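You operate a simulated robot arm through the tools that you are given. There is no shell and no other tool. Be economical: measure what you need, move in short steps, check, and stop when the job is done.

The job below is to be done with a simulated robot arm. You get a single attempt, and the scene is never put back.

## Task
Close up the overfull tank and drain it down to the Fill band.
Fine: lid shut, then air off and shutter to 0 %; spill nothing and close the tank valve.

The check looks at the end state, three seconds after you hand in, the way a careful person would. Anything else that was tipped, shoved, dropped, spilled or broken makes it a failure. A push-on lid holds only when it is set on centred and level and pressed home; a screw cap is set on level and turned clockwise until tight.

## Robot
A 7-joint arm with a two-finger gripper, on a carriage that runs on a rail from [-1.143, -0.021] to [1.237, 0.023] (x, y) and turns from -202 to 130 degrees about z. Base frame: it is fixed where the carriage stands at the start and does not move with it; the origin is on the floor, on the carriage's upright axis, x ahead of it, y to its left, z up. Readings come in m, degrees, newtons and seconds.
Its first joint turns from -149.0 to 149.0 degrees. Places, roughly: air shutter [0.8, -0.9, 0.9]; air switch [0.9, -0.5, 0.7]; core [1.25, -0.75, 0.75]; feed lever [1, -0.4, 0.8]; lift lever [0.5, -0.6, 0.9]; tank [0.8, -0.7, 0.8]; tank lid [0.9, -0.6, 0.8]; tank valve [0.7, -0.5, 0.5]. Payload 2.45 kg.
The TCP is the grasp point between the finger pads, 0.026 m short of the fingertips. In the tool frame z runs along the fingers and y along their closing line. Largest opening 0.096 m; the body of the gripper starts 0.069 m behind the TCP.
Orientation is told as [roll, pitch, yaw] about the base's x, y, z axes, in that order, counted from this pose: with the fingers straight down and closing along the base's y, the tool's x points along the base's -x, its y along +y and its z along -z.

## Interface
- The arm moves only by the tool jog_arm. Its argument "series" is a list of rows, each a list of 7 numbers: the opening, from 0 (shut) to 1 (fully open), then the shift along the tool's x, y, z in cm, then the turn, a rotation vector about the tool's x, y, z in degrees. In form: [[jaw, tx, ty, tz, ax, ay, az], ...]. A call has 1 to 12 rows; each row is the pose to reach, as a shift and turn from the pose commanded when the call began, along the tool's axes at that moment. Each row takes 0.2 s and may step no farther than 0.05 m and 8.6 degrees from the row before; otherwise, or with a gripper value out of range, the whole call is refused. Where a pose cannot be reached the arm comes as near as it can. A force on the tool above 40 N (or 10 N above the force at the start of the call, whichever is more), or a blocked arm, ends the call early, and 0.2 s more pass. The fingers move at their own pace and stop on an object; they squeeze with about 27 N. The grip force told is the motor's: it shows also when the fingers shut on nothing. Time passes only in rows, and 0.2 s behind the last, so rows that repeat a pose let the fingers close. The reply holds the time, the measured pose of the TCP, the force on the tool along the base axes, the opening and the grip force, in the units named above and with some noise, with the torque about the TCP (base axes, N m) and any sound that the robot's microphone picked up, and new pictures: "pictures" is both (left out), scene, wrist or none.
- Cameras (640 x 400 px; columns grow to the right, rows downward): "scene" is now at [0.0224, 0.1183, 1.6904]; the picture's right is [-0.65, -0.76, 0.00], its down [-0.51, 0.43, -0.75] and it looks along [0.57, -0.48, -0.67] (base axes); focal length 295 px, centre (320, 200). "wrist" rides on the gripper at [0.082, 0.003, -0.098] in the tool frame; the picture's right is [-0.04, 1.00, 0.00], its down [-0.73, -0.03, -0.68] and it looks along [-0.68, -0.03, 0.73] (tool axes); focal length 256 px, centre (320, 200). There is no depth. A picture from a camera that has moved, and an enlarged one, comes with that camera's place and axes in the base frame and with its lens. The place of the scene camera against the robot may be out by one fixed shift of up to 0.025 m in any direction.
- move_column(by): slides the trunk up (or, below 0, down) by that many m; the arm and the scene camera ride with it, the base frame stays. It gives what a move gives, with no picture.
- drive_base(legs): drives the robot by 1 to 6 legs, each [ahead, left, turn to the left] in m, m and degrees, along the robot's own axes; the way and the turn of a leg run together, so that a leg with both is an arc; at most 1.5 m and 180 degrees a leg. The arm and the cameras ride along, it lands a little off, and it stops where it bumps. It keeps to its track: a leg is cut to what the track allows. It gives what a move gives, and a new picture of the scene camera.
- head_to(pan, tilt): turns the head with the scene camera to pan (to the left, within 155 degrees either way) and tilt (down, from -29 to 69), counted from straight ahead of the robot. It gives what a move gives, and a new picture of the scene camera.
- close_up(camera, box): a new picture of the part [left, top, right, bottom] of that camera's present view, enlarged. It takes no simulated time.
- sign_off(): hands the job in; it is judged then, once.

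Work in short steps. Places have to be worked out from the pictures, the camera data and where the tool is seen: move nearer, look again, correct. Check each grasp and each placing, and mend what went wrong. You have 120 turns and 260 pictures in all, those below and enlarged ones among them. Open the gripper and draw the arm clear of the work before you hand the job in, unless the task says otherwise; then end with one line.

The tools are called after "Call:" as a command line: name --pt "numbers of a row" for each row, then --argument value for the rest, lists and objects as JSON in quotes. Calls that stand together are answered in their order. jog_arm: Moves the arm, as the interface text tells. Its arguments: {"type":"object","properties":{"series":{"type":"array","items":{"type":"array","items":{"type":"number"}}},"pictures":{"type":"string","enum":["both","scene","wrist","none"]}},"required":["series"]} The other tools are called the same way: move_column (by) slides the trunk up or down; drive_base (legs) drives the base; head_to (pan, tilt) turns the head that bears the scene camera; close_up (camera, box) takes an enlarged picture of a part of a camera's view; sign_off () hands the job in.

At the start:

```text
time: 0.0
tool_pos: [0.788, -0.4619, 1.197]
tcp_rot: [0.0, 0.1, 0.0]
force: [0.7, 0.1, -1.1]
ft_torque: [0.01, -0.01, -0.02]
grip_width: 0.096
finger_force: 0.0
trunk travel left (down, up): [-0.675, 0.035]
robot x, y, heading: [0.0004, 0.0005, 0.5]
head pan, tilt: [-40.3, 41.8]
```

scene: 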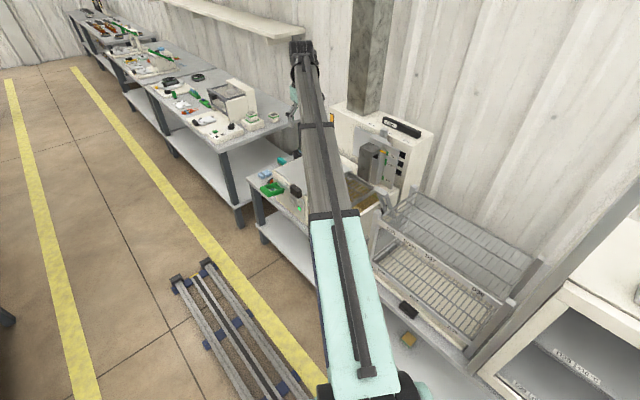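
wrist: 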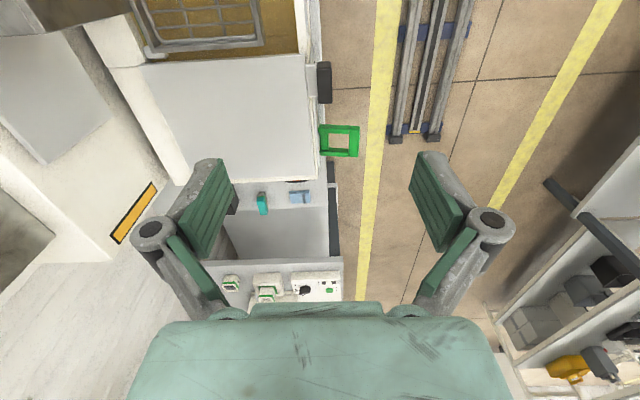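

The wrist view shows the tank with an amber liquid and controls nearby. I enlarge both views to identify the parts.

Call:
close_up --camera "wrist" --box '[80, 0, 400, 200]'

Call:
close_up --camera "wrist" --box '[190, 150, 390, 310]'

Call:
close_up --camera "scene" --box '[240, 90, 440, 240]'

```text
2.00 times, centred on (240, 100) of wrist
camera zoom: at [0.7075, -0.4581, 1.2954], right [0.04, 1.0, 0.0], down [0.73, -0.03, 0.68], along [0.68, -0.03, -0.73], focal length 512 px, centre (480, 400)
```

zoom: 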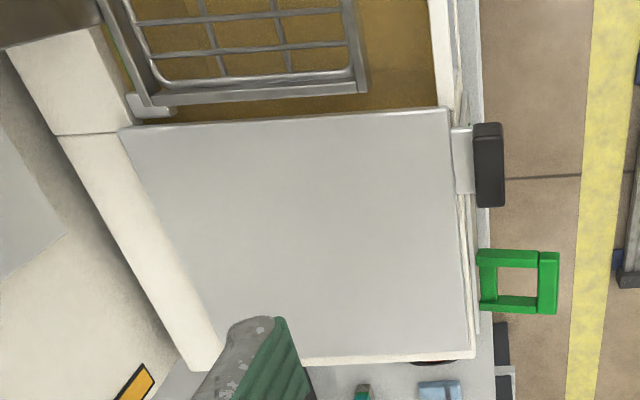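

```text
2.50 times, centred on (290, 230) of wrist
camera zoom: at [0.7075, -0.4581, 1.2954], right [0.04, 1.0, 0.0], down [0.73, -0.03, 0.68], along [0.68, -0.03, -0.73], focal length 640 px, centre (395, 125)
```

zoom: 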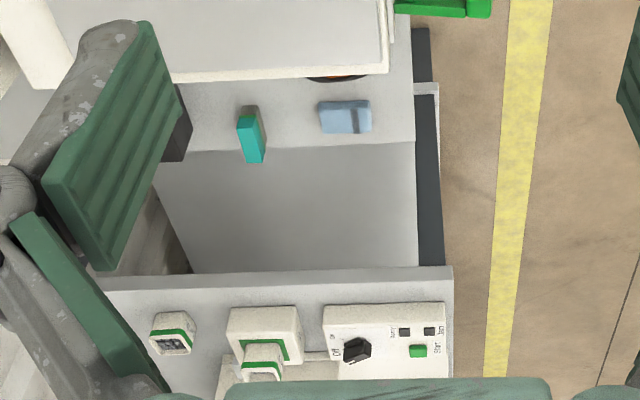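

```text
2.67 times, centred on (340, 165) of scene
camera zoom: at [0.0224, 0.1183, 1.6904], right [-0.65, -0.76, 0.0], down [-0.51, 0.43, -0.75], along [0.57, -0.48, -0.67], focal length 786 px, centre (267, 293)
```

zoom: 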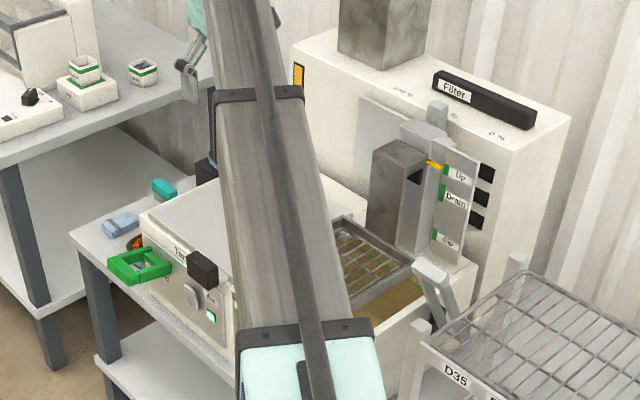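

The arm hides the tank in the scene view. I draw the arm back toward the robot axis at the same height to clear the view.

Call:
jog_arm --pt "0.5 3.4 2.6 0 0 0 0" --pt "0.5 6.8 5.2 0 0 0 0" --pt "0.5 10.2 7.8 0 0 0 0" --pt "0.5 13.6 10.4 0 0 0 0" --pt "0.5 17 13 0 0 0 0" --pt "0.5 20.4 15.6 0 0 0 0" --pt "0.5 23.8 18.2 0 0 0 0" --pt "0.5 27.2 20.8 0 0 0 0" --pt "0.5 30 23 0 0 0 0" --pictures "scene"

```text
time: 2.0
tool_pos: [0.4899, -0.2323, 1.1911]
tcp_rot: [-0.3, -0.2, 0.0]
force: [-0.2, 0.0, 0.1]
ft_torque: [0.04, 0.05, -0.02]
grip_width: 0.048
finger_force: 0.0
out of reach, approached as far as the arm can: row 9
trunk travel left (down, up): [-0.675, 0.035]
robot x, y, heading: [-0.0004, 0.0012, 0.1]
head pan, tilt: [-40.3, 41.8]
camera scene: at [0.0223, 0.1183, 1.6904], right [-0.65, -0.76, 0.0], down [-0.51, 0.43, -0.75], along [0.57, -0.48, -0.67], focal length 295 px, centre (320, 200)
```

scene: 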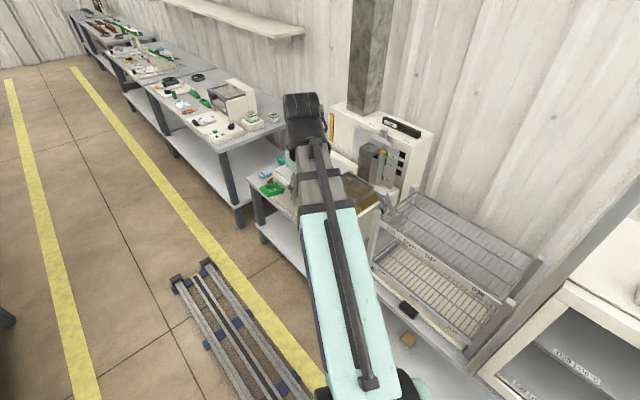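

Clearer partially. I drive along the rail to about x=0.75 and turn to face the bench.

Call:
drive_base --legs '[[0.75, 0, 0], [0, 0, -60]]'

Call:
head_to --pan -30 --tilt 45

```text
time: 8.7
tool_pos: [0.7888, -0.5278, 1.1903]
tcp_rot: [-0.2, -0.3, -60.1]
force: [0.6, -0.6, 0.1]
ft_torque: [-0.03, -0.02, -0.02]
grip_width: 0.0483
finger_force: 0.0
trunk travel left (down, up): [-0.675, 0.035]
robot x, y, heading: [0.7417, 0.0132, -60.1]
head pan, tilt: [-40.3, 41.8]
camera scene: at [0.8583, 0.0576, 1.6904], right [-0.98, 0.18, 0.0], down [0.12, 0.66, -0.75], along [-0.14, -0.73, -0.67], focal length 295 px, centre (320, 200)
```

scene: 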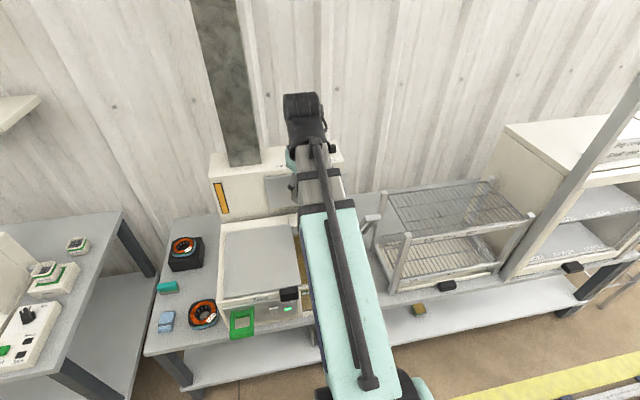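

```text
time: 9.4
tool_pos: [0.7871, -0.5274, 1.1903]
tcp_rot: [-0.2, -0.3, -60.1]
force: [0.1, -0.2, 0.4]
ft_torque: [0.01, 0.02, 0.01]
grip_width: 0.0481
finger_force: 0.0
trunk travel left (down, up): [-0.675, 0.035]
robot x, y, heading: [0.7449, 0.0141, -59.8]
head pan, tilt: [-30.0, 45.0]
camera scene: at [0.8733, 0.0586, 1.6858], right [-1.0, 0.0, 0.0], down [0.0, 0.71, -0.71], along [0.0, -0.71, -0.71], focal length 295 px, centre (320, 200)
```

scene: 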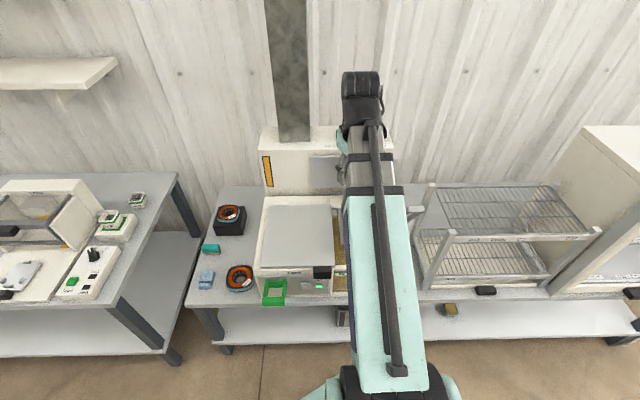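

The arm still hides the lift side. I move back to x≈0.35 with heading nearly 0 so the arm lies left of the sight line.

Call:
drive_base --legs '[[0, 0, 75], [-0.38, 0, 0]]'

Call:
head_to --pan -75 --tilt 45

```text
time: 15.0
tool_pos: [0.9146, -0.0902, 1.1915]
tcp_rot: [-0.1, -0.3, 15.1]
force: [0.2, 0.6, 0.5]
ft_torque: [-0.03, 0.0, -0.03]
grip_width: 0.0479
finger_force: 0.0
trunk travel left (down, up): [-0.675, 0.035]
robot x, y, heading: [0.3813, 0.0091, 15.5]
head pan, tilt: [-30.0, 45.0]
camera scene: at [0.3755, 0.141, 1.6858], right [-0.26, -0.97, 0.0], down [-0.68, 0.18, -0.71], along [0.68, -0.18, -0.71], focal length 295 px, centre (320, 200)
```

scene: 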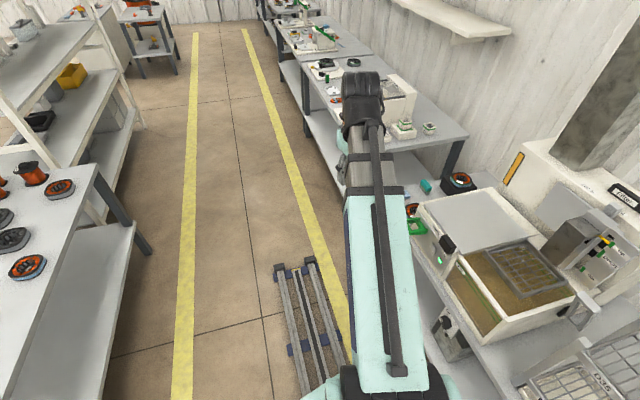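

```text
time: 16.2
tool_pos: [0.9147, -0.09, 1.1913]
tcp_rot: [-0.2, -0.3, 15.1]
force: [0.2, 0.7, 0.0]
ft_torque: [-0.01, -0.01, -0.04]
grip_width: 0.0479
finger_force: 0.1
trunk travel left (down, up): [-0.675, 0.035]
robot x, y, heading: [0.3786, 0.0083, 15.0]
head pan, tilt: [-75.0, 45.0]
camera scene: at [0.338, 0.0916, 1.6858], right [-0.86, -0.5, 0.0], down [-0.35, 0.61, -0.71], along [0.35, -0.61, -0.71], focal length 295 px, centre (320, 200)
```

scene: 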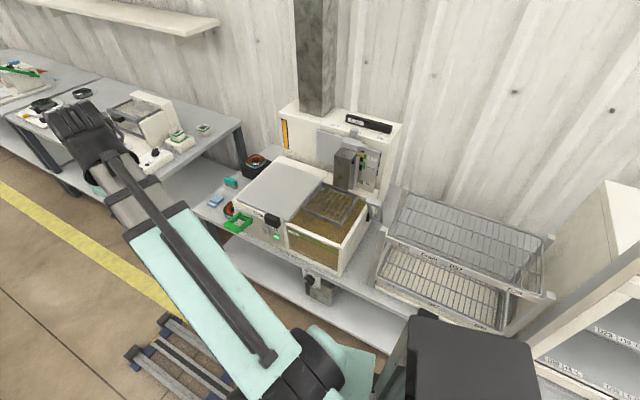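

Now the tank is in clear view. I enlarge the parts.

Call:
close_up --camera "scene" --box '[260, 90, 420, 190]'

Call:
close_up --camera "scene" --box '[210, 150, 390, 310]'

Call:
close_up --camera "scene" --box '[250, 200, 350, 310]'

```text
4.00 times, centred on (340, 140) of scene
camera zoom: at [0.338, 0.0916, 1.6858], right [-0.86, -0.5, 0.0], down [-0.35, 0.61, -0.71], along [0.35, -0.61, -0.71], focal length 1179 px, centre (240, 440)
```

zoom: 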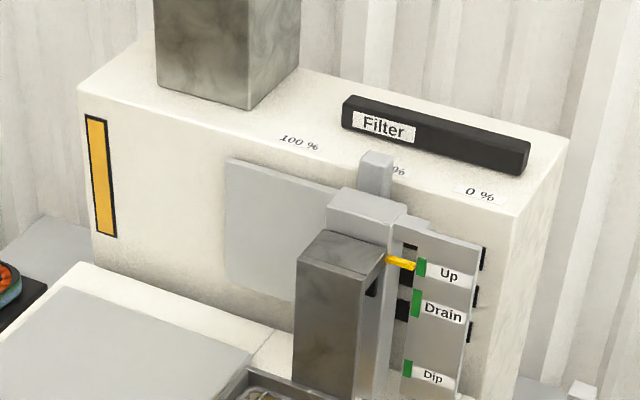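

```text
2.50 times, centred on (300, 230) of scene
camera zoom: at [0.338, 0.0916, 1.6858], right [-0.86, -0.5, 0.0], down [-0.35, 0.61, -0.71], along [0.35, -0.61, -0.71], focal length 737 px, centre (370, 125)
```

zoom: 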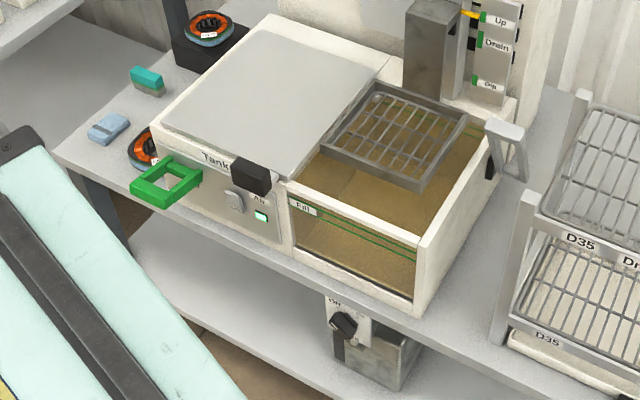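

```text
3.64 times, centred on (300, 255) of scene
camera zoom: at [0.338, 0.0916, 1.6858], right [-0.86, -0.5, 0.0], down [-0.35, 0.61, -0.71], along [0.35, -0.61, -0.71], focal length 1072 px, centre (393, 0)
```

zoom: 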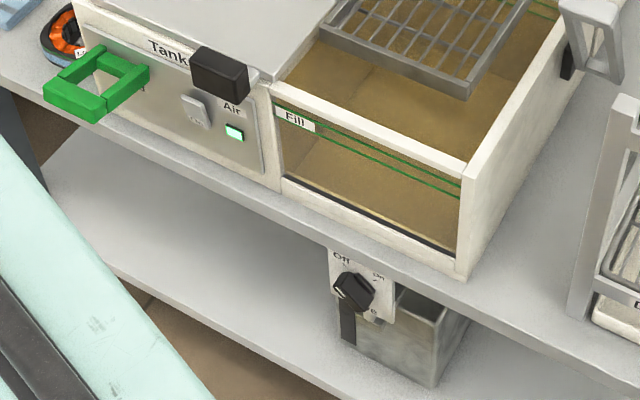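

I understand the layout: grey lid plate with black handle, Air rocker with green light, tank window with Fill band, shutter on the Filter unit, a lift with basket, a valve dial under the bench. I'll move in front of the tank and use the wrist camera.

Call:
drive_base --legs '[[0.37, -0.1, 0], [0, 0, -90]]'

Call:
jog_arm --pt "0.5 0 0 0 0 0 0" --pictures "wrist"

```text
time: 22.4
tool_pos: [0.6647, -0.5192, 1.1908]
tcp_rot: [-0.3, -0.4, -75.2]
force: [0.8, -0.4, 0.7]
ft_torque: [-0.02, 0.02, 0.0]
grip_width: 0.048
finger_force: 0.0
trunk travel left (down, up): [-0.675, 0.035]
robot x, y, heading: [0.7613, 0.0146, -75.5]
head pan, tilt: [-75.0, 45.0]
camera scene: at [0.8495, 0.0631, 1.6858], right [-0.5, 0.87, 0.0], down [0.61, 0.35, -0.71], along [-0.61, -0.35, -0.71], focal length 295 px, centre (320, 200)
```

scene: 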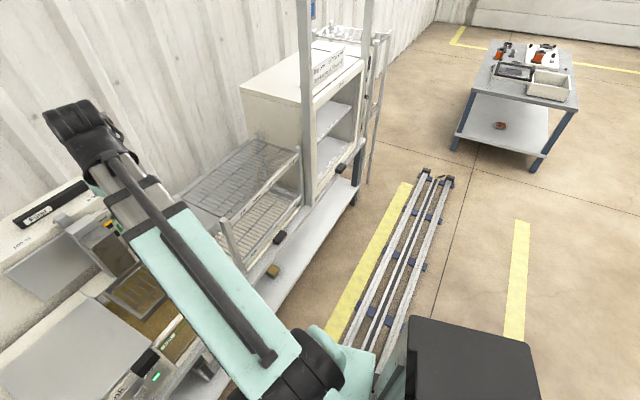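

```text
time: 22.8
tool_pos: [0.6641, -0.519, 1.1914]
tcp_rot: [-0.3, -0.3, -75.2]
force: [0.5, -0.7, 0.2]
ft_torque: [0.02, 0.01, -0.02]
grip_width: 0.0479
finger_force: 0.1
trunk travel left (down, up): [-0.675, 0.035]
robot x, y, heading: [0.7649, 0.0146, -75.2]
head pan, tilt: [-75.0, 45.0]
camera wrist: at [0.6478, -0.4382, 1.2892], right [0.98, 0.22, 0.0], down [0.16, -0.71, 0.68], along [0.15, -0.67, -0.73], focal length 256 px, centre (320, 200)
```

wrist: 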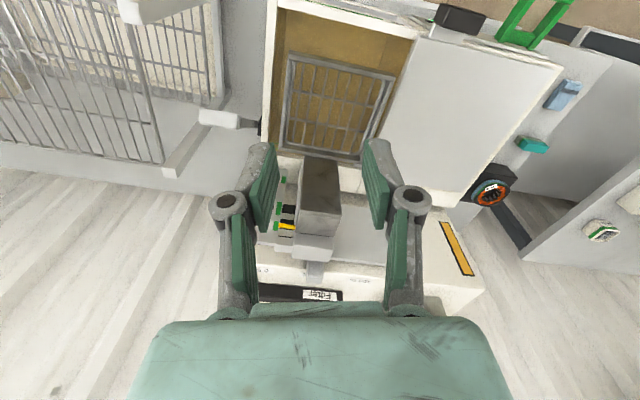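

The wrist view sees the tank (picture is inverted). I enlarge it for measurements.

Call:
close_up --camera "wrist" --box '[180, 0, 560, 240]'

Call:
close_up --camera "wrist" --box '[180, 140, 500, 310]'

```text
1.67 times, centred on (370, 120) of wrist
camera zoom: at [0.6478, -0.4382, 1.2892], right [0.98, 0.22, 0.0], down [0.16, -0.71, 0.68], along [0.15, -0.67, -0.73], focal length 427 px, centre (237, 333)
```

zoom: 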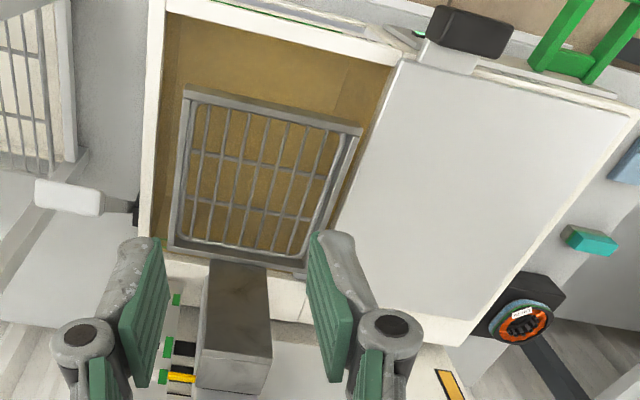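

```text
2.00 times, centred on (340, 225) of wrist
camera zoom: at [0.6478, -0.4382, 1.2892], right [0.98, 0.22, 0.0], down [0.16, -0.71, 0.68], along [0.15, -0.67, -0.73], focal length 512 px, centre (280, 150)
```

zoom: 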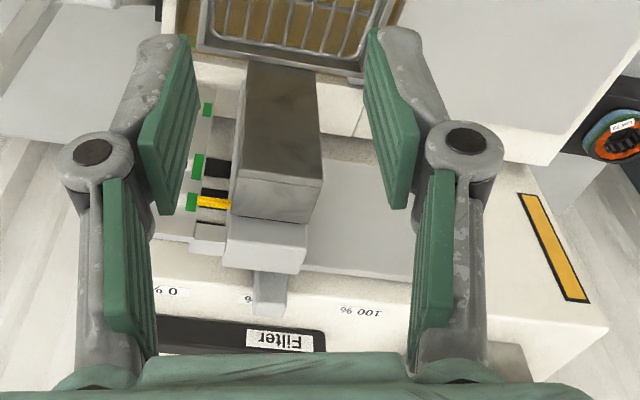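

I shift the tool to +x and lower it for a second vantage point to triangulate.

Call:
jog_arm --pt "0.5 0 4 2 0 0 0" --pt "0.5 0 8 4 0 0 0" --pt "0.5 0 12 6 0 0 0" --pt "0.5 0 16 8 0 0 0" --pt "0.5 0 20 10 0 0 0" --pictures "wrist"

```text
time: 24.0
tool_pos: [0.8588, -0.4731, 1.0928]
tcp_rot: [-0.2, -0.2, -75.2]
force: [0.4, 0.1, 0.4]
ft_torque: [0.01, -0.01, 0.02]
grip_width: 0.048
finger_force: 0.1
out of reach, approached as far as the arm can: row 5
trunk travel left (down, up): [-0.675, 0.035]
robot x, y, heading: [0.7599, 0.0138, -75.3]
head pan, tilt: [-75.0, 45.0]
camera wrist: at [0.8421, -0.3929, 1.192], right [0.98, 0.22, 0.0], down [0.16, -0.71, 0.68], along [0.14, -0.67, -0.73], focal length 256 px, centre (320, 200)
```

wrist: 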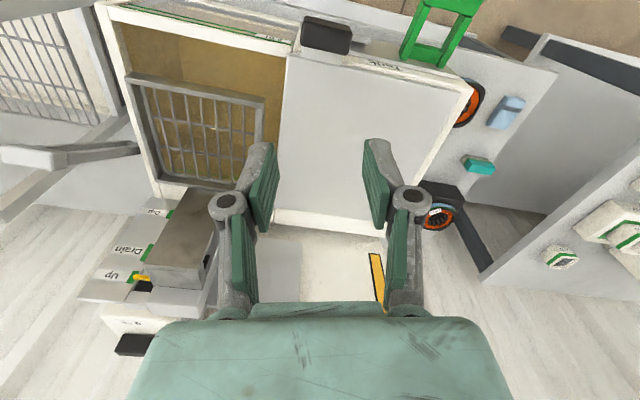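

Triangulation gives lid top z≈0.812, handle ≈(0.864,-0.452,0.82), basket rim z≈0.838. I zoom to see whether the basket's underside clears the lid.

Call:
close_up --camera "wrist" --box '[90, 0, 370, 200]'

Call:
head_to --pan -40 --tilt 55

```text
2.00 times, centred on (230, 100) of wrist
camera zoom: at [0.8421, -0.3929, 1.192], right [0.98, 0.22, 0.0], down [0.16, -0.71, 0.68], along [0.14, -0.67, -0.73], focal length 512 px, centre (500, 400)
```

zoom: 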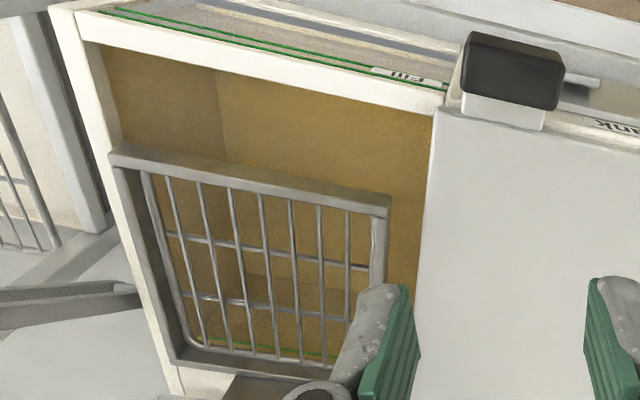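

```text
time: 25.0
tool_pos: [0.8568, -0.4741, 1.0943]
tcp_rot: [-0.1, -0.3, -75.1]
force: [-0.4, 1.0, 0.2]
ft_torque: [0.03, 0.01, 0.02]
grip_width: 0.0477
finger_force: 0.1
trunk travel left (down, up): [-0.675, 0.035]
robot x, y, heading: [0.7625, 0.0113, -75.0]
head pan, tilt: [-40.0, 55.0]
camera scene: at [0.8893, 0.0383, 1.6724], right [-0.9, 0.43, 0.0], down [0.35, 0.74, -0.57], along [-0.24, -0.52, -0.82], focal length 295 px, centre (320, 200)
```

scene: 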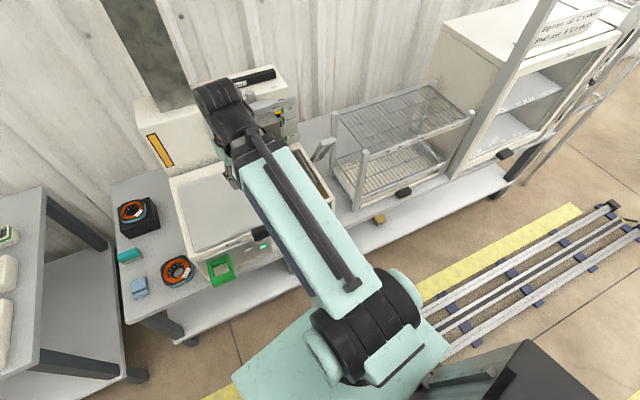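

Unclear from above. I swing the arm out of the way, drive to x≈0.35 and lower the trunk so the head camera sees the tank from the side.

Call:
drive_base --legs '[[0, 0, 95], [-0.42, 0, 0]]'

Call:
move_column --by -0.62

Call:
head_to --pan -80 --tilt 18

```text
time: 31.6
tool_pos: [0.8464, 0.1463, 1.0939]
tcp_rot: [-0.2, -0.2, 20.3]
force: [-0.9, -0.1, -0.6]
ft_torque: [0.01, 0.0, -0.01]
grip_width: 0.0475
finger_force: 0.0
trunk travel left (down, up): [-0.675, 0.035]
robot x, y, heading: [0.3703, 0.005, 20.2]
head pan, tilt: [-40.0, 55.0]
cut short: leg 2
camera scene: at [0.3408, 0.1289, 1.6723], right [-0.34, -0.94, 0.0], down [-0.77, 0.28, -0.57], along [0.54, -0.19, -0.82], focal length 295 px, centre (320, 200)
```

scene: 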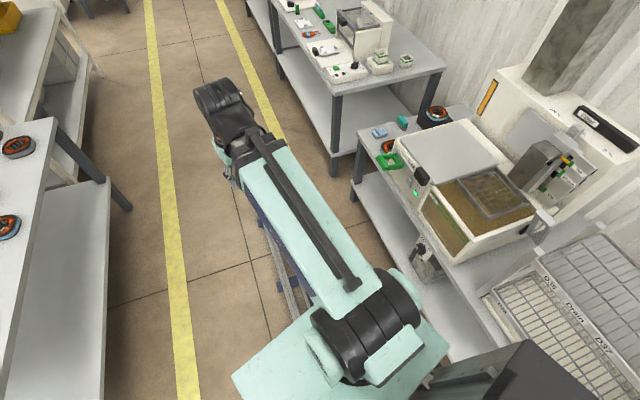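

```text
refused: -0.62 is not a number from -0.4 to 0.4
```

```text
time: 32.7
tool_pos: [0.8479, 0.1467, 1.0939]
tcp_rot: [-0.1, -0.1, 20.2]
force: [0.0, 0.8, -0.7]
ft_torque: [0.01, 0.0, 0.02]
grip_width: 0.0479
finger_force: 0.0
trunk travel left (down, up): [-0.675, 0.035]
robot x, y, heading: [0.3716, 0.0045, 20.3]
head pan, tilt: [-80.0, 18.0]
camera scene: at [0.3202, 0.0727, 1.7276], right [-0.86, -0.5, 0.0], down [-0.16, 0.27, -0.95], along [0.48, -0.82, -0.31], focal length 295 px, centre (320, 200)
```

scene: 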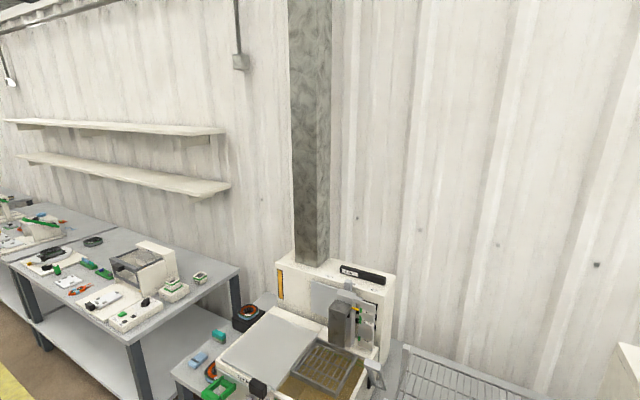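

The column step limit is 0.4 m, so I lower it in two steps; the tool hangs over free floor.

Call:
move_column --by -0.38

Call:
move_column --by -0.25

Call:
head_to --pan -75 --tilt 15

```text
time: 36.4
tool_pos: [0.8466, 0.1472, 0.7148]
tcp_rot: [-0.2, -0.1, 20.1]
force: [0.3, -0.4, 0.0]
ft_torque: [0.0, -0.01, -0.02]
grip_width: 0.0478
finger_force: 0.0
trunk travel left (down, up): [-0.295, 0.415]
robot x, y, heading: [0.3724, 0.0081, 20.2]
head pan, tilt: [-80.0, 18.0]
```

```text
time: 39.0
tool_pos: [0.8487, 0.1462, 0.4637]
tcp_rot: [-0.2, 0.0, 20.2]
force: [-0.4, 0.7, 0.2]
ft_torque: [0.0, 0.01, 0.01]
grip_width: 0.048
finger_force: 0.1
trunk travel left (down, up): [-0.045, 0.665]
robot x, y, heading: [0.3689, 0.0041, 19.9]
head pan, tilt: [-80.0, 18.0]
```

```text
time: 39.6
tool_pos: [0.8474, 0.1459, 0.4645]
tcp_rot: [-0.2, -0.1, 20.3]
force: [-0.2, 0.2, -0.5]
ft_torque: [-0.01, 0.01, 0.0]
grip_width: 0.0479
finger_force: 0.0
trunk travel left (down, up): [-0.045, 0.665]
robot x, y, heading: [0.3736, 0.0092, 20.2]
head pan, tilt: [-75.0, 15.0]
camera scene: at [0.3271, 0.077, 1.1026], right [-0.82, -0.58, 0.0], down [-0.15, 0.21, -0.97], along [0.56, -0.79, -0.26], focal length 295 px, centre (320, 200)
```

scene: 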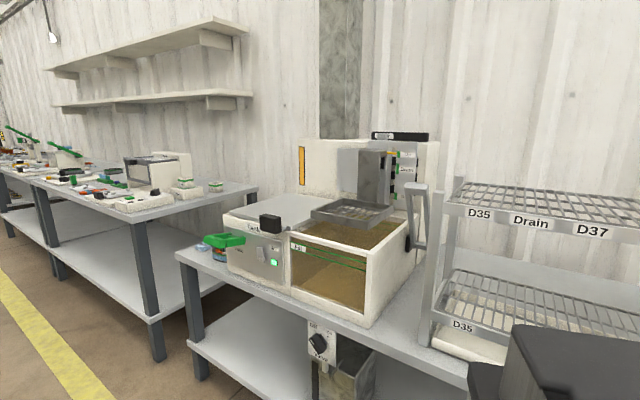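

Excellent view. I enlarge the tank and the valve.

Call:
close_up --camera "scene" --box '[200, 180, 440, 330]'

Call:
close_up --camera "scene" --box '[290, 305, 390, 400]'

Call:
close_up --camera "scene" --box '[290, 125, 450, 230]'

Call:
close_up --camera "scene" --box '[220, 205, 320, 290]'

```text
2.67 times, centred on (320, 255) of scene
camera zoom: at [0.3271, 0.077, 1.1026], right [-0.82, -0.58, 0.0], down [-0.15, 0.21, -0.97], along [0.56, -0.79, -0.26], focal length 786 px, centre (320, 53)
```

zoom: 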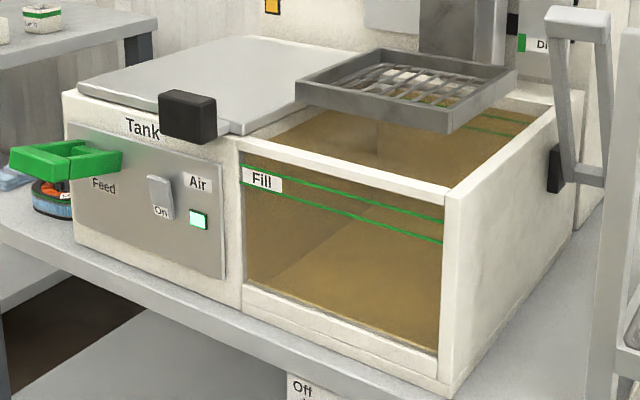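

```text
4.21 times, centred on (340, 352) of scene
camera zoom: at [0.3271, 0.077, 1.1026], right [-0.82, -0.58, 0.0], down [-0.15, 0.21, -0.97], along [0.56, -0.79, -0.26], focal length 1241 px, centre (236, -442)
```

zoom: 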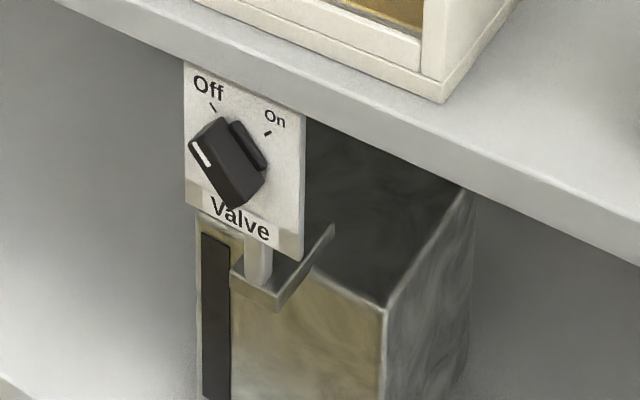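

```text
3.81 times, centred on (370, 178) of scene
camera zoom: at [0.3271, 0.077, 1.1026], right [-0.82, -0.58, 0.0], down [-0.15, 0.21, -0.97], along [0.56, -0.79, -0.26], focal length 1123 px, centre (130, 286)
```

zoom: 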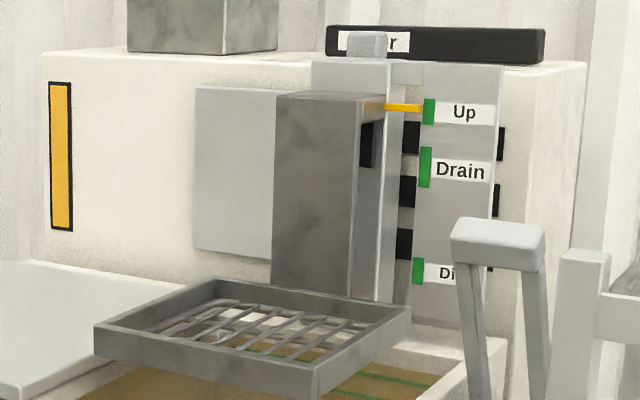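

```text
4.71 times, centred on (270, 248) of scene
camera zoom: at [0.3271, 0.077, 1.1026], right [-0.82, -0.58, 0.0], down [-0.15, 0.21, -0.97], along [0.56, -0.79, -0.26], focal length 1387 px, centre (555, -24)
```

zoom: 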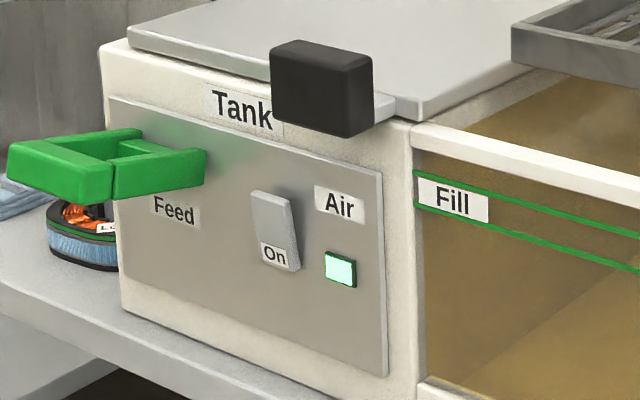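

Basket bottom is above the lid plane, valve points to Off, Air is on. I raise the column and go to a position for the lid handle.

Call:
move_column --by 0.3

Call:
move_column --by 0.25

Call:
drive_base --legs '[[0, 0, -65]]'

Call:
jog_arm --pt "0.65 0 2 0 0 0 7" --pt "0.65 0 5 0 0 0 14" --pt "0.65 0 8 0 0 0 21" --pt "0.65 0 11 0 0 0 28" --pt "0.65 0 14 0 0 0 35" --pt "0.65 0 17 0 0 0 42" --pt "0.65 0 20 0 0 0 45"

```text
time: 42.6
tool_pos: [0.8469, 0.1463, 0.7638]
tcp_rot: [-0.2, -0.1, 20.3]
force: [0.5, -0.6, 0.3]
ft_torque: [0.02, 0.03, 0.04]
grip_width: 0.048
finger_force: 0.1
trunk travel left (down, up): [-0.345, 0.365]
robot x, y, heading: [0.3725, 0.0067, 20.0]
head pan, tilt: [-75.0, 15.0]
```

```text
time: 45.2
tool_pos: [0.8474, 0.1461, 1.0135]
tcp_rot: [-0.2, 0.0, 20.2]
force: [0.6, -0.5, -0.1]
ft_torque: [-0.02, 0.03, -0.03]
grip_width: 0.048
finger_force: 0.0
trunk travel left (down, up): [-0.595, 0.115]
robot x, y, heading: [0.37, 0.0073, 20.4]
head pan, tilt: [-75.0, 15.0]
```

```text
time: 48.4
tool_pos: [0.6997, -0.3656, 1.0134]
tcp_rot: [-0.1, -0.2, -44.6]
force: [0.2, 0.2, -0.4]
ft_torque: [0.0, 0.0, 0.0]
grip_width: 0.048
finger_force: 0.1
trunk travel left (down, up): [-0.595, 0.115]
robot x, y, heading: [0.3694, 0.0075, -44.6]
head pan, tilt: [-75.0, 15.0]
camera scene: at [0.4154, 0.0808, 1.6526], right [-0.87, 0.49, 0.0], down [0.13, 0.23, -0.97], along [-0.48, -0.84, -0.26], focal length 295 px, centre (320, 200)
```

scene: 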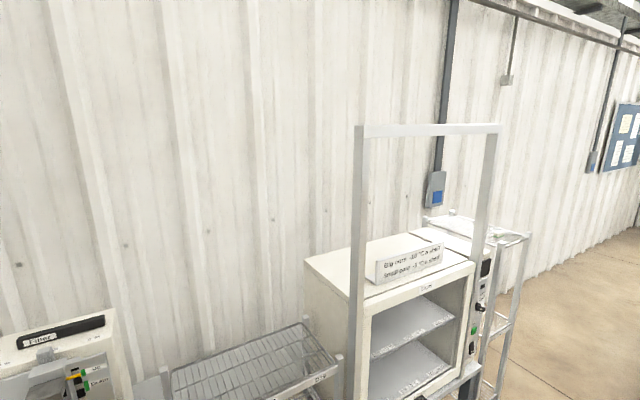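

```text
time: 50.0
tool_pos: [0.8421, -0.2242, 1.0114]
tcp_rot: [0.0, -0.2, -89.8]
force: [-0.9, 0.1, 0.0]
ft_torque: [0.01, 0.02, -0.01]
grip_width: 0.0625
finger_force: 0.1
trunk travel left (down, up): [-0.595, 0.115]
robot x, y, heading: [0.372, 0.0055, -44.6]
head pan, tilt: [-75.0, 15.0]
camera scene: at [0.4154, 0.0806, 1.6526], right [-0.87, 0.49, 0.0], down [0.13, 0.23, -0.97], along [-0.48, -0.84, -0.26], focal length 295 px, centre (320, 200)
camera wrist: at [0.8458, -0.1406, 1.1101], right [1.0, -0.04, 0.0], down [-0.03, -0.73, 0.68], along [-0.02, -0.68, -0.73], focal length 256 px, centre (320, 200)
```

scene: 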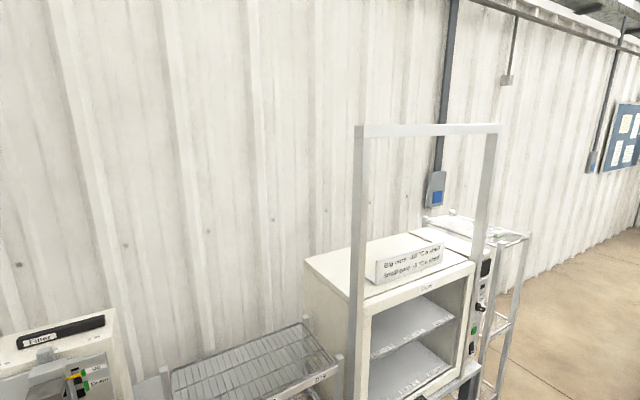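
wrist: 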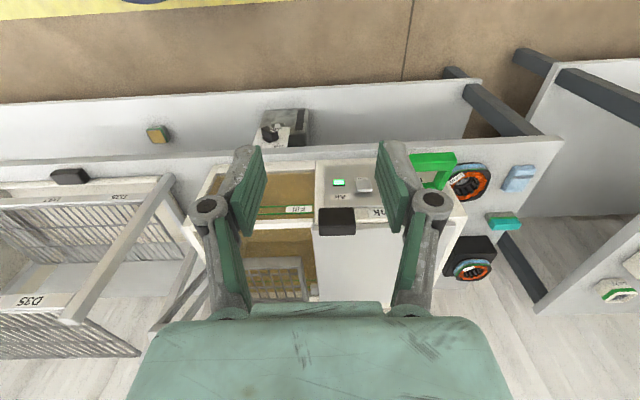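

The front of the tank is now in the wrist view. I enlarge it to measure handle, rocker and valve.

Call:
close_up --camera "wrist" --box '[180, 95, 500, 315]'

Call:
close_up --camera "wrist" --box '[300, 150, 420, 250]'

Call:
head_to --pan -10 --tilt 40

```text
1.82 times, centred on (340, 205) of wrist
camera zoom: at [0.8458, -0.1406, 1.1101], right [1.0, -0.04, 0.0], down [-0.03, -0.73, 0.68], along [-0.02, -0.68, -0.73], focal length 465 px, centre (284, 191)
```

zoom: 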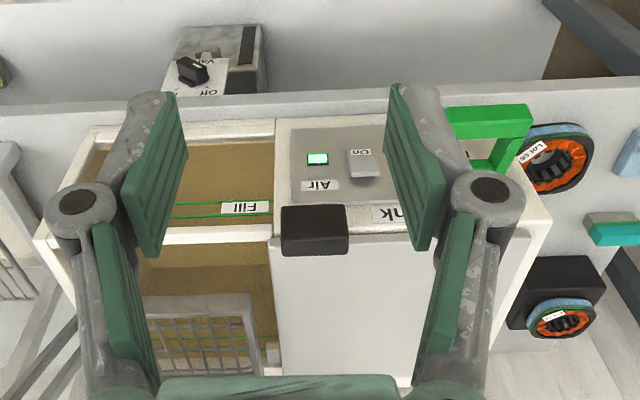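

```text
4.00 times, centred on (360, 200) of wrist
camera zoom: at [0.8458, -0.1406, 1.1101], right [1.0, -0.04, 0.0], down [-0.03, -0.73, 0.68], along [-0.02, -0.68, -0.73], focal length 1024 px, centre (160, 200)
```

zoom: 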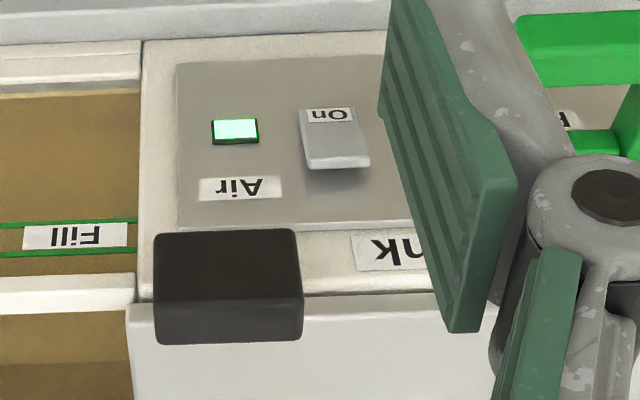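

```text
time: 51.4
tool_pos: [0.8405, -0.2236, 1.0121]
tcp_rot: [0.0, -0.2, -89.7]
force: [0.2, -0.2, 0.0]
ft_torque: [0.03, -0.01, -0.01]
grip_width: 0.0622
finger_force: 0.0
trunk travel left (down, up): [-0.595, 0.115]
robot x, y, heading: [0.3683, 0.0092, -44.7]
head pan, tilt: [-10.0, 40.0]
camera scene: at [0.5108, 0.0926, 1.613], right [-0.82, -0.58, 0.0], down [-0.37, 0.52, -0.77], along [0.44, -0.63, -0.64], focal length 295 px, centre (320, 200)
```

scene: 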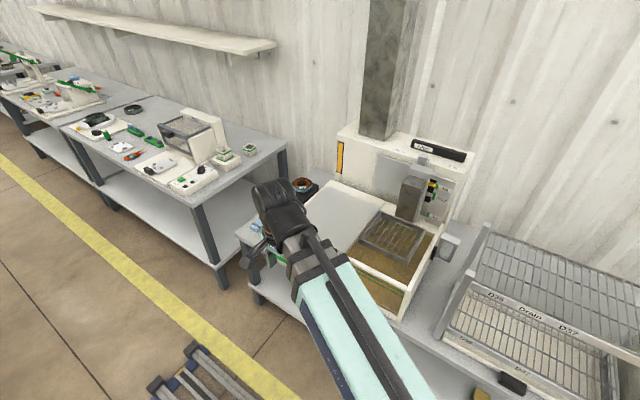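

Handle ≈ centre (0.864,-0.457,0.825), about 6 cm wide; feed lever is beyond x≈0.98. I move above the handle with the gripper 0.9 open, then look.

Call:
jog_arm --pt "0.9 -4.5 0.5 2 0 0 0" --pt "0.9 -9 1 4 0 0 0" --pt "0.9 -13.5 1.5 6 0 0 0" --pt "0.9 -18 2 8 0 0 0" --pt "0.9 -22 2.3 10 0 0 0" --pt "0.9 -23.1 2.3 12 0 0 0"

```text
time: 52.8
tool_pos: [0.8659, -0.4528, 0.8944]
tcp_rot: [0.0, -0.2, -89.6]
force: [-0.2, -0.1, -0.3]
ft_torque: [-0.03, -0.03, -0.02]
grip_width: 0.0865
finger_force: 0.0
trunk travel left (down, up): [-0.595, 0.115]
robot x, y, heading: [0.3681, 0.0051, -44.9]
head pan, tilt: [-10.0, 40.0]
camera scene: at [0.5108, 0.0924, 1.6131], right [-0.82, -0.58, 0.0], down [-0.37, 0.52, -0.77], along [0.44, -0.62, -0.64], focal length 295 px, centre (320, 200)
camera wrist: at [0.8705, -0.3704, 0.9929], right [1.0, -0.03, 0.0], down [-0.02, -0.73, 0.68], along [-0.02, -0.68, -0.73], focal length 256 px, centre (320, 200)
```

scene: 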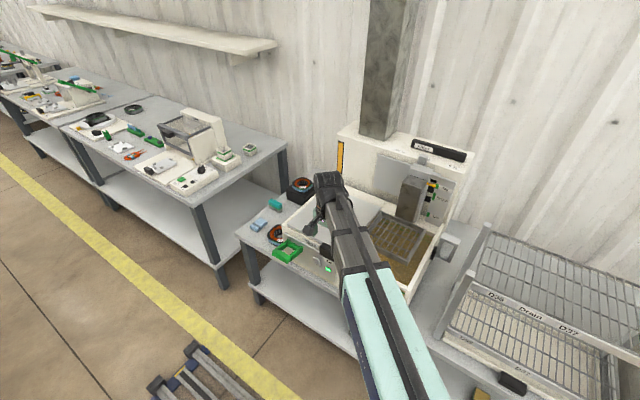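
wrist: 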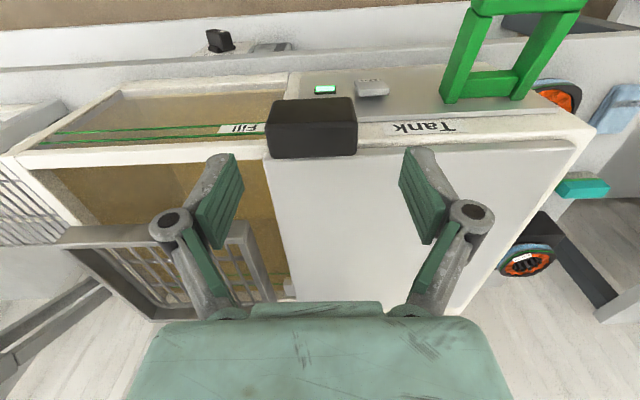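

Handle is centred between the fingers and clear. I descend 6 cm and close on it.

Call:
jog_arm --pt "0.9 0 -0.2 3 0 0 0" --pt "0.9 0 -0.3 6 0 0 0" --pt "0.55 0 -0.3 6 0 0 0" --pt "0.4 0 -0.3 6 0 0 0" --pt "0.4 0 -0.3 6 0 0 0"

```text
time: 54.0
tool_pos: [0.8615, -0.4552, 0.8343]
tcp_rot: [0.0, -0.2, -89.6]
force: [-2.6, -2.8, 4.1]
ft_torque: [-0.23, -0.23, 0.8]
grip_width: 0.0599
finger_force: 45.5
trunk travel left (down, up): [-0.595, 0.115]
robot x, y, heading: [0.3677, 0.0081, -44.7]
head pan, tilt: [-10.0, 40.0]
camera scene: at [0.5103, 0.0926, 1.6131], right [-0.82, -0.58, 0.0], down [-0.37, 0.52, -0.77], along [0.44, -0.62, -0.64], focal length 295 px, centre (320, 200)
camera wrist: at [0.8658, -0.3719, 0.9332], right [1.0, -0.03, 0.0], down [-0.02, -0.73, 0.68], along [-0.02, -0.68, -0.73], focal length 256 px, centre (320, 200)
```

scene: 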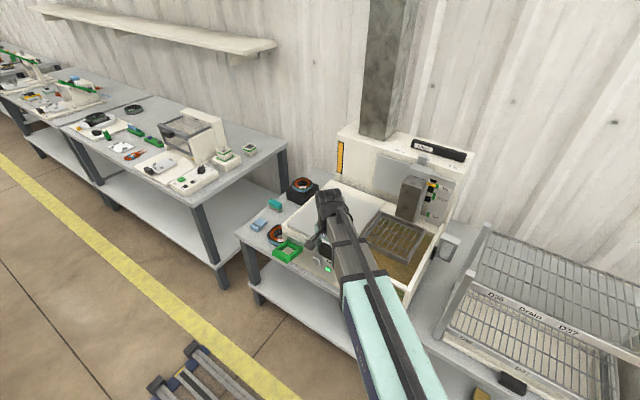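
wrist: 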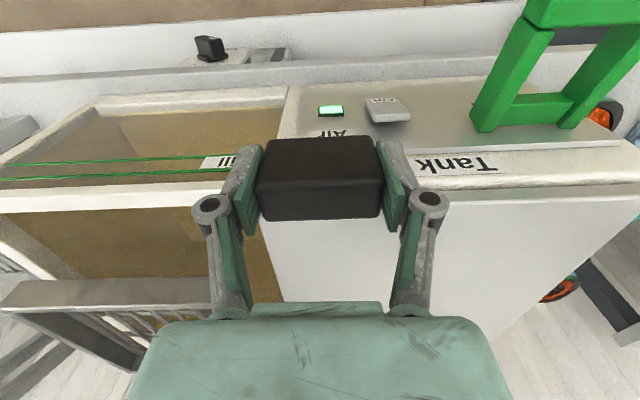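

Handle is gripped (6 cm). I slide it gently 6 cm in −x and check force.

Call:
jog_arm --pt "0.4 0 -1 0 0 0 0" --pt "0.4 0 -2 0 0 0 0" --pt "0.4 0 -3 0 0 0 0" --pt "0.4 0 -4 0 0 0 0" --pt "0.4 0 -5 0 0 0 0" --pt "0.4 0 -6 0 0 0 0"

```text
time: 55.4
tool_pos: [0.801, -0.4568, 0.8356]
tcp_rot: [0.0, -0.4, -89.6]
force: [1.1, -14.2, 16.1]
ft_torque: [0.08, -0.56, 1.42]
grip_width: 0.06
finger_force: 44.9
trunk travel left (down, up): [-0.595, 0.115]
robot x, y, heading: [0.3711, 0.0081, -44.8]
head pan, tilt: [-10.0, 40.0]
camera scene: at [0.51, 0.0921, 1.6132], right [-0.82, -0.58, 0.0], down [-0.37, 0.52, -0.77], along [0.44, -0.62, -0.64], focal length 295 px, centre (320, 200)
camera wrist: at [0.805, -0.3729, 0.933], right [1.0, -0.03, 0.0], down [-0.03, -0.73, 0.68], along [-0.02, -0.68, -0.73], focal length 256 px, centre (320, 200)
```

scene: 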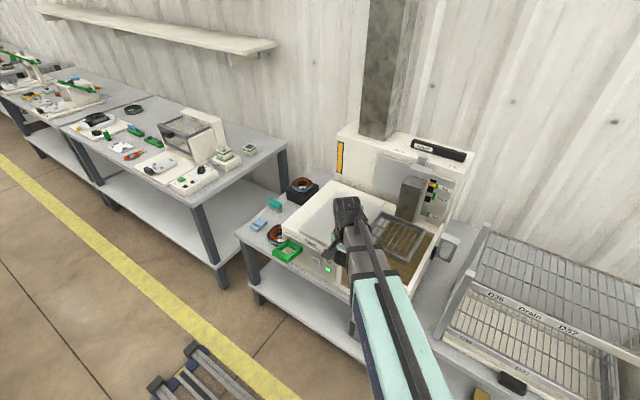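
wrist: 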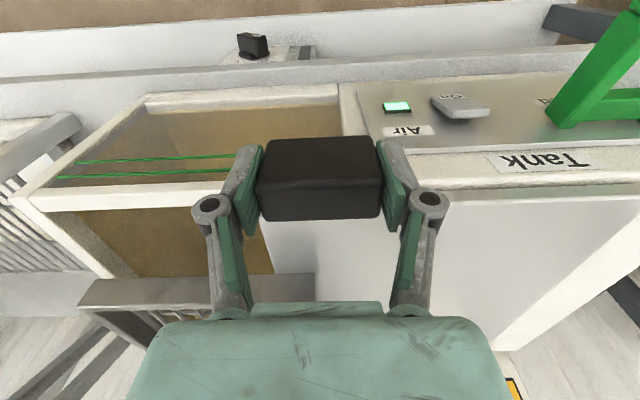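

The lid passes under the basket. I relieve the side force slightly and continue.

Call:
jog_arm --pt "0.4 -0.1 -1 -0.1 0 0 0" --pt "0.4 -0.15 -2 -0.2 0 0 0" --pt "0.4 -0.2 -3 -0.2 0 0 0" --pt "0.4 -0.2 -4 -0.2 0 0 0" --pt "0.4 -0.2 -5 -0.2 0 0 0" --pt "0.4 -0.2 -6 -0.2 0 0 0" --pt "0.4 -0.2 -7 -0.2 0 0 0"

```text
time: 57.0
tool_pos: [0.731, -0.4565, 0.8352]
tcp_rot: [-0.2, -0.1, -89.6]
force: [0.4, -0.2, -8.8]
ft_torque: [1.4, 0.06, 1.11]
grip_width: 0.0597
finger_force: 45.2
trunk travel left (down, up): [-0.595, 0.115]
robot x, y, heading: [0.3727, 0.0057, -44.6]
head pan, tilt: [-10.0, 40.0]
camera scene: at [0.5113, 0.0918, 1.6131], right [-0.82, -0.58, 0.0], down [-0.37, 0.52, -0.77], along [0.44, -0.62, -0.64], focal length 295 px, centre (320, 200)
camera wrist: at [0.7354, -0.3746, 0.9333], right [1.0, -0.03, 0.0], down [-0.02, -0.73, 0.68], along [-0.02, -0.68, -0.73], focal length 256 px, centre (320, 200)
```

scene: 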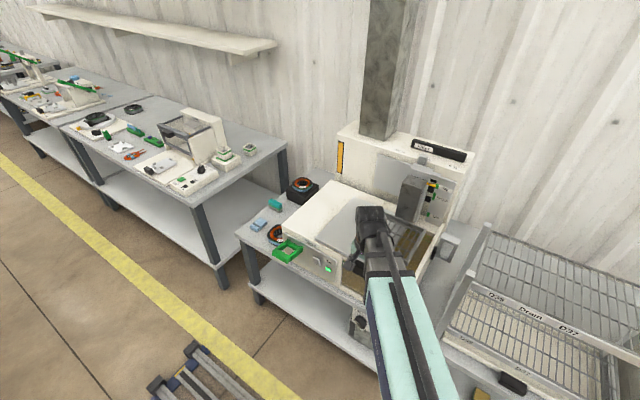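
wrist: 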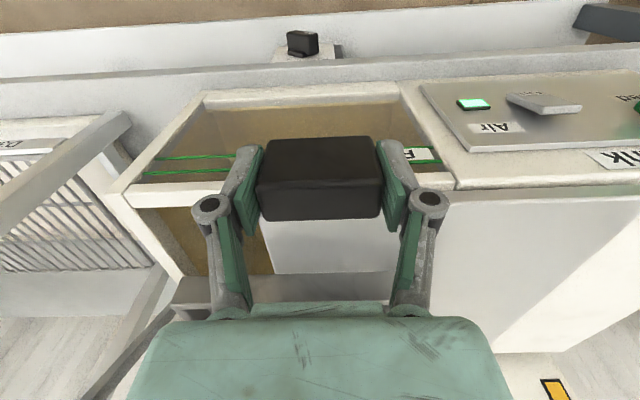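

Going well. I continue another 8 cm, watching for the end stop.

Call:
jog_arm --pt "0.4 0 -1 0 0 0 0" --pt "0.4 0 -2 0.1 0 0 0" --pt "0.4 0 -3 0.1 0 0 0" --pt "0.4 0 -4 0.1 0 0 0" --pt "0.4 0 -5 0.1 0 0 0" --pt "0.4 0 -6 0.1 0 0 0" --pt "0.4 0 -7 0.1 0 0 0" --pt "0.4 0 -8 0.1 0 0 0"

```text
time: 58.8
tool_pos: [0.6512, -0.4588, 0.8342]
tcp_rot: [0.1, -0.3, -89.6]
force: [0.4, -3.7, -3.3]
ft_torque: [-1.1, -0.92, 1.15]
grip_width: 0.06
finger_force: 44.8
trunk travel left (down, up): [-0.595, 0.115]
robot x, y, heading: [0.3731, 0.0018, -44.3]
head pan, tilt: [-10.0, 40.0]
camera scene: at [0.5109, 0.0922, 1.613], right [-0.82, -0.58, 0.0], down [-0.37, 0.52, -0.77], along [0.44, -0.62, -0.64], focal length 295 px, centre (320, 200)
camera wrist: at [0.6556, -0.3758, 0.9332], right [1.0, -0.03, 0.0], down [-0.02, -0.73, 0.68], along [-0.02, -0.68, -0.73], focal length 256 px, centre (320, 200)
```

scene: 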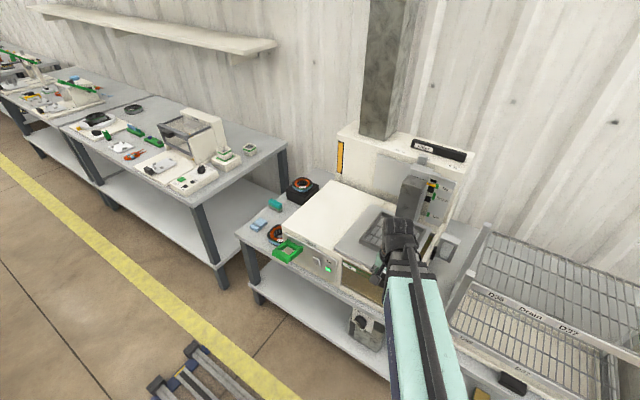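
wrist: 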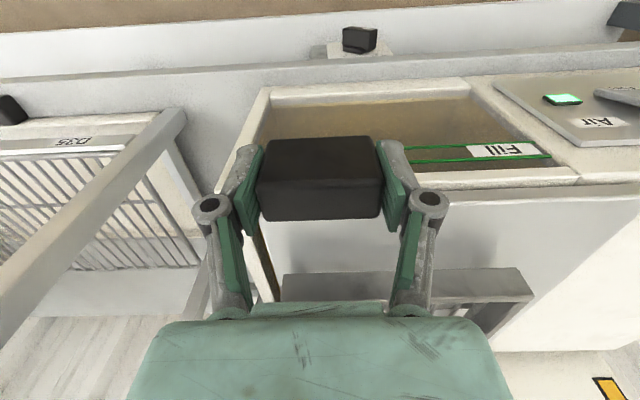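

Only a small gap is left. I move on slowly to the stop.

Call:
jog_arm --pt "0.4 0 -0.5 0 0 0 0" --pt "0.4 0 -1 0 0 0 0" --pt "0.4 0 -1.5 0 0 0 0" --pt "0.4 0 -2 0 0 0 0" --pt "0.4 0 -2.5 0 0 0 0" --pt "0.4 0 -3 0 0 0 0" --pt "0.4 0 -3.5 0 0 0 0"

```text
time: 60.4
tool_pos: [0.6207, -0.4589, 0.8342]
tcp_rot: [0.4, -0.2, -89.5]
force: [22.8, -15.0, 19.7]
ft_torque: [0.05, -0.31, 0.2]
grip_width: 0.06
finger_force: 45.0
trunk travel left (down, up): [-0.595, 0.115]
robot x, y, heading: [0.3707, 0.0117, -44.8]
head pan, tilt: [-10.0, 40.0]
camera scene: at [0.5124, 0.0925, 1.613], right [-0.81, -0.58, 0.0], down [-0.37, 0.52, -0.77], along [0.44, -0.62, -0.64], focal length 295 px, centre (320, 200)
camera wrist: at [0.6244, -0.3762, 0.9329], right [1.0, -0.03, 0.01], down [-0.03, -0.73, 0.68], along [-0.02, -0.68, -0.73], focal length 256 px, centre (320, 200)
```

scene: 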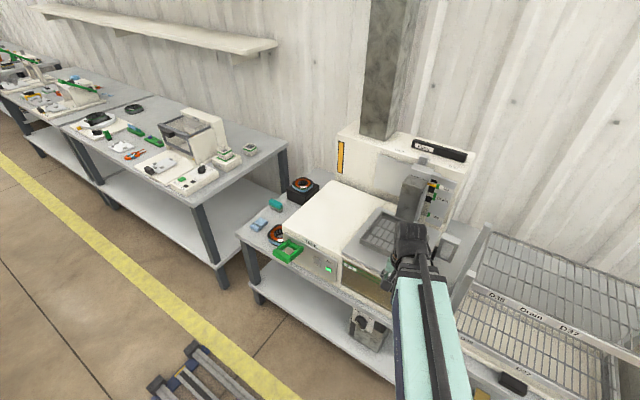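
wrist: 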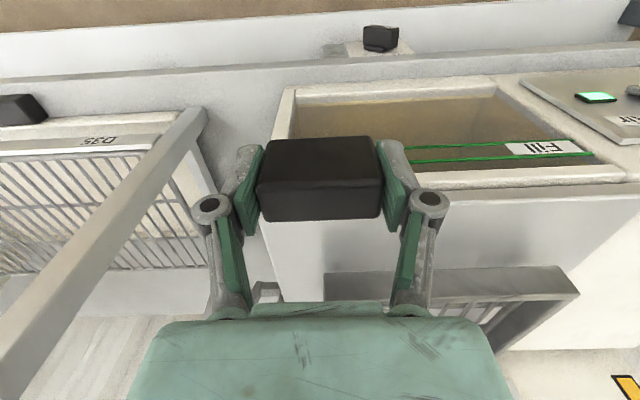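

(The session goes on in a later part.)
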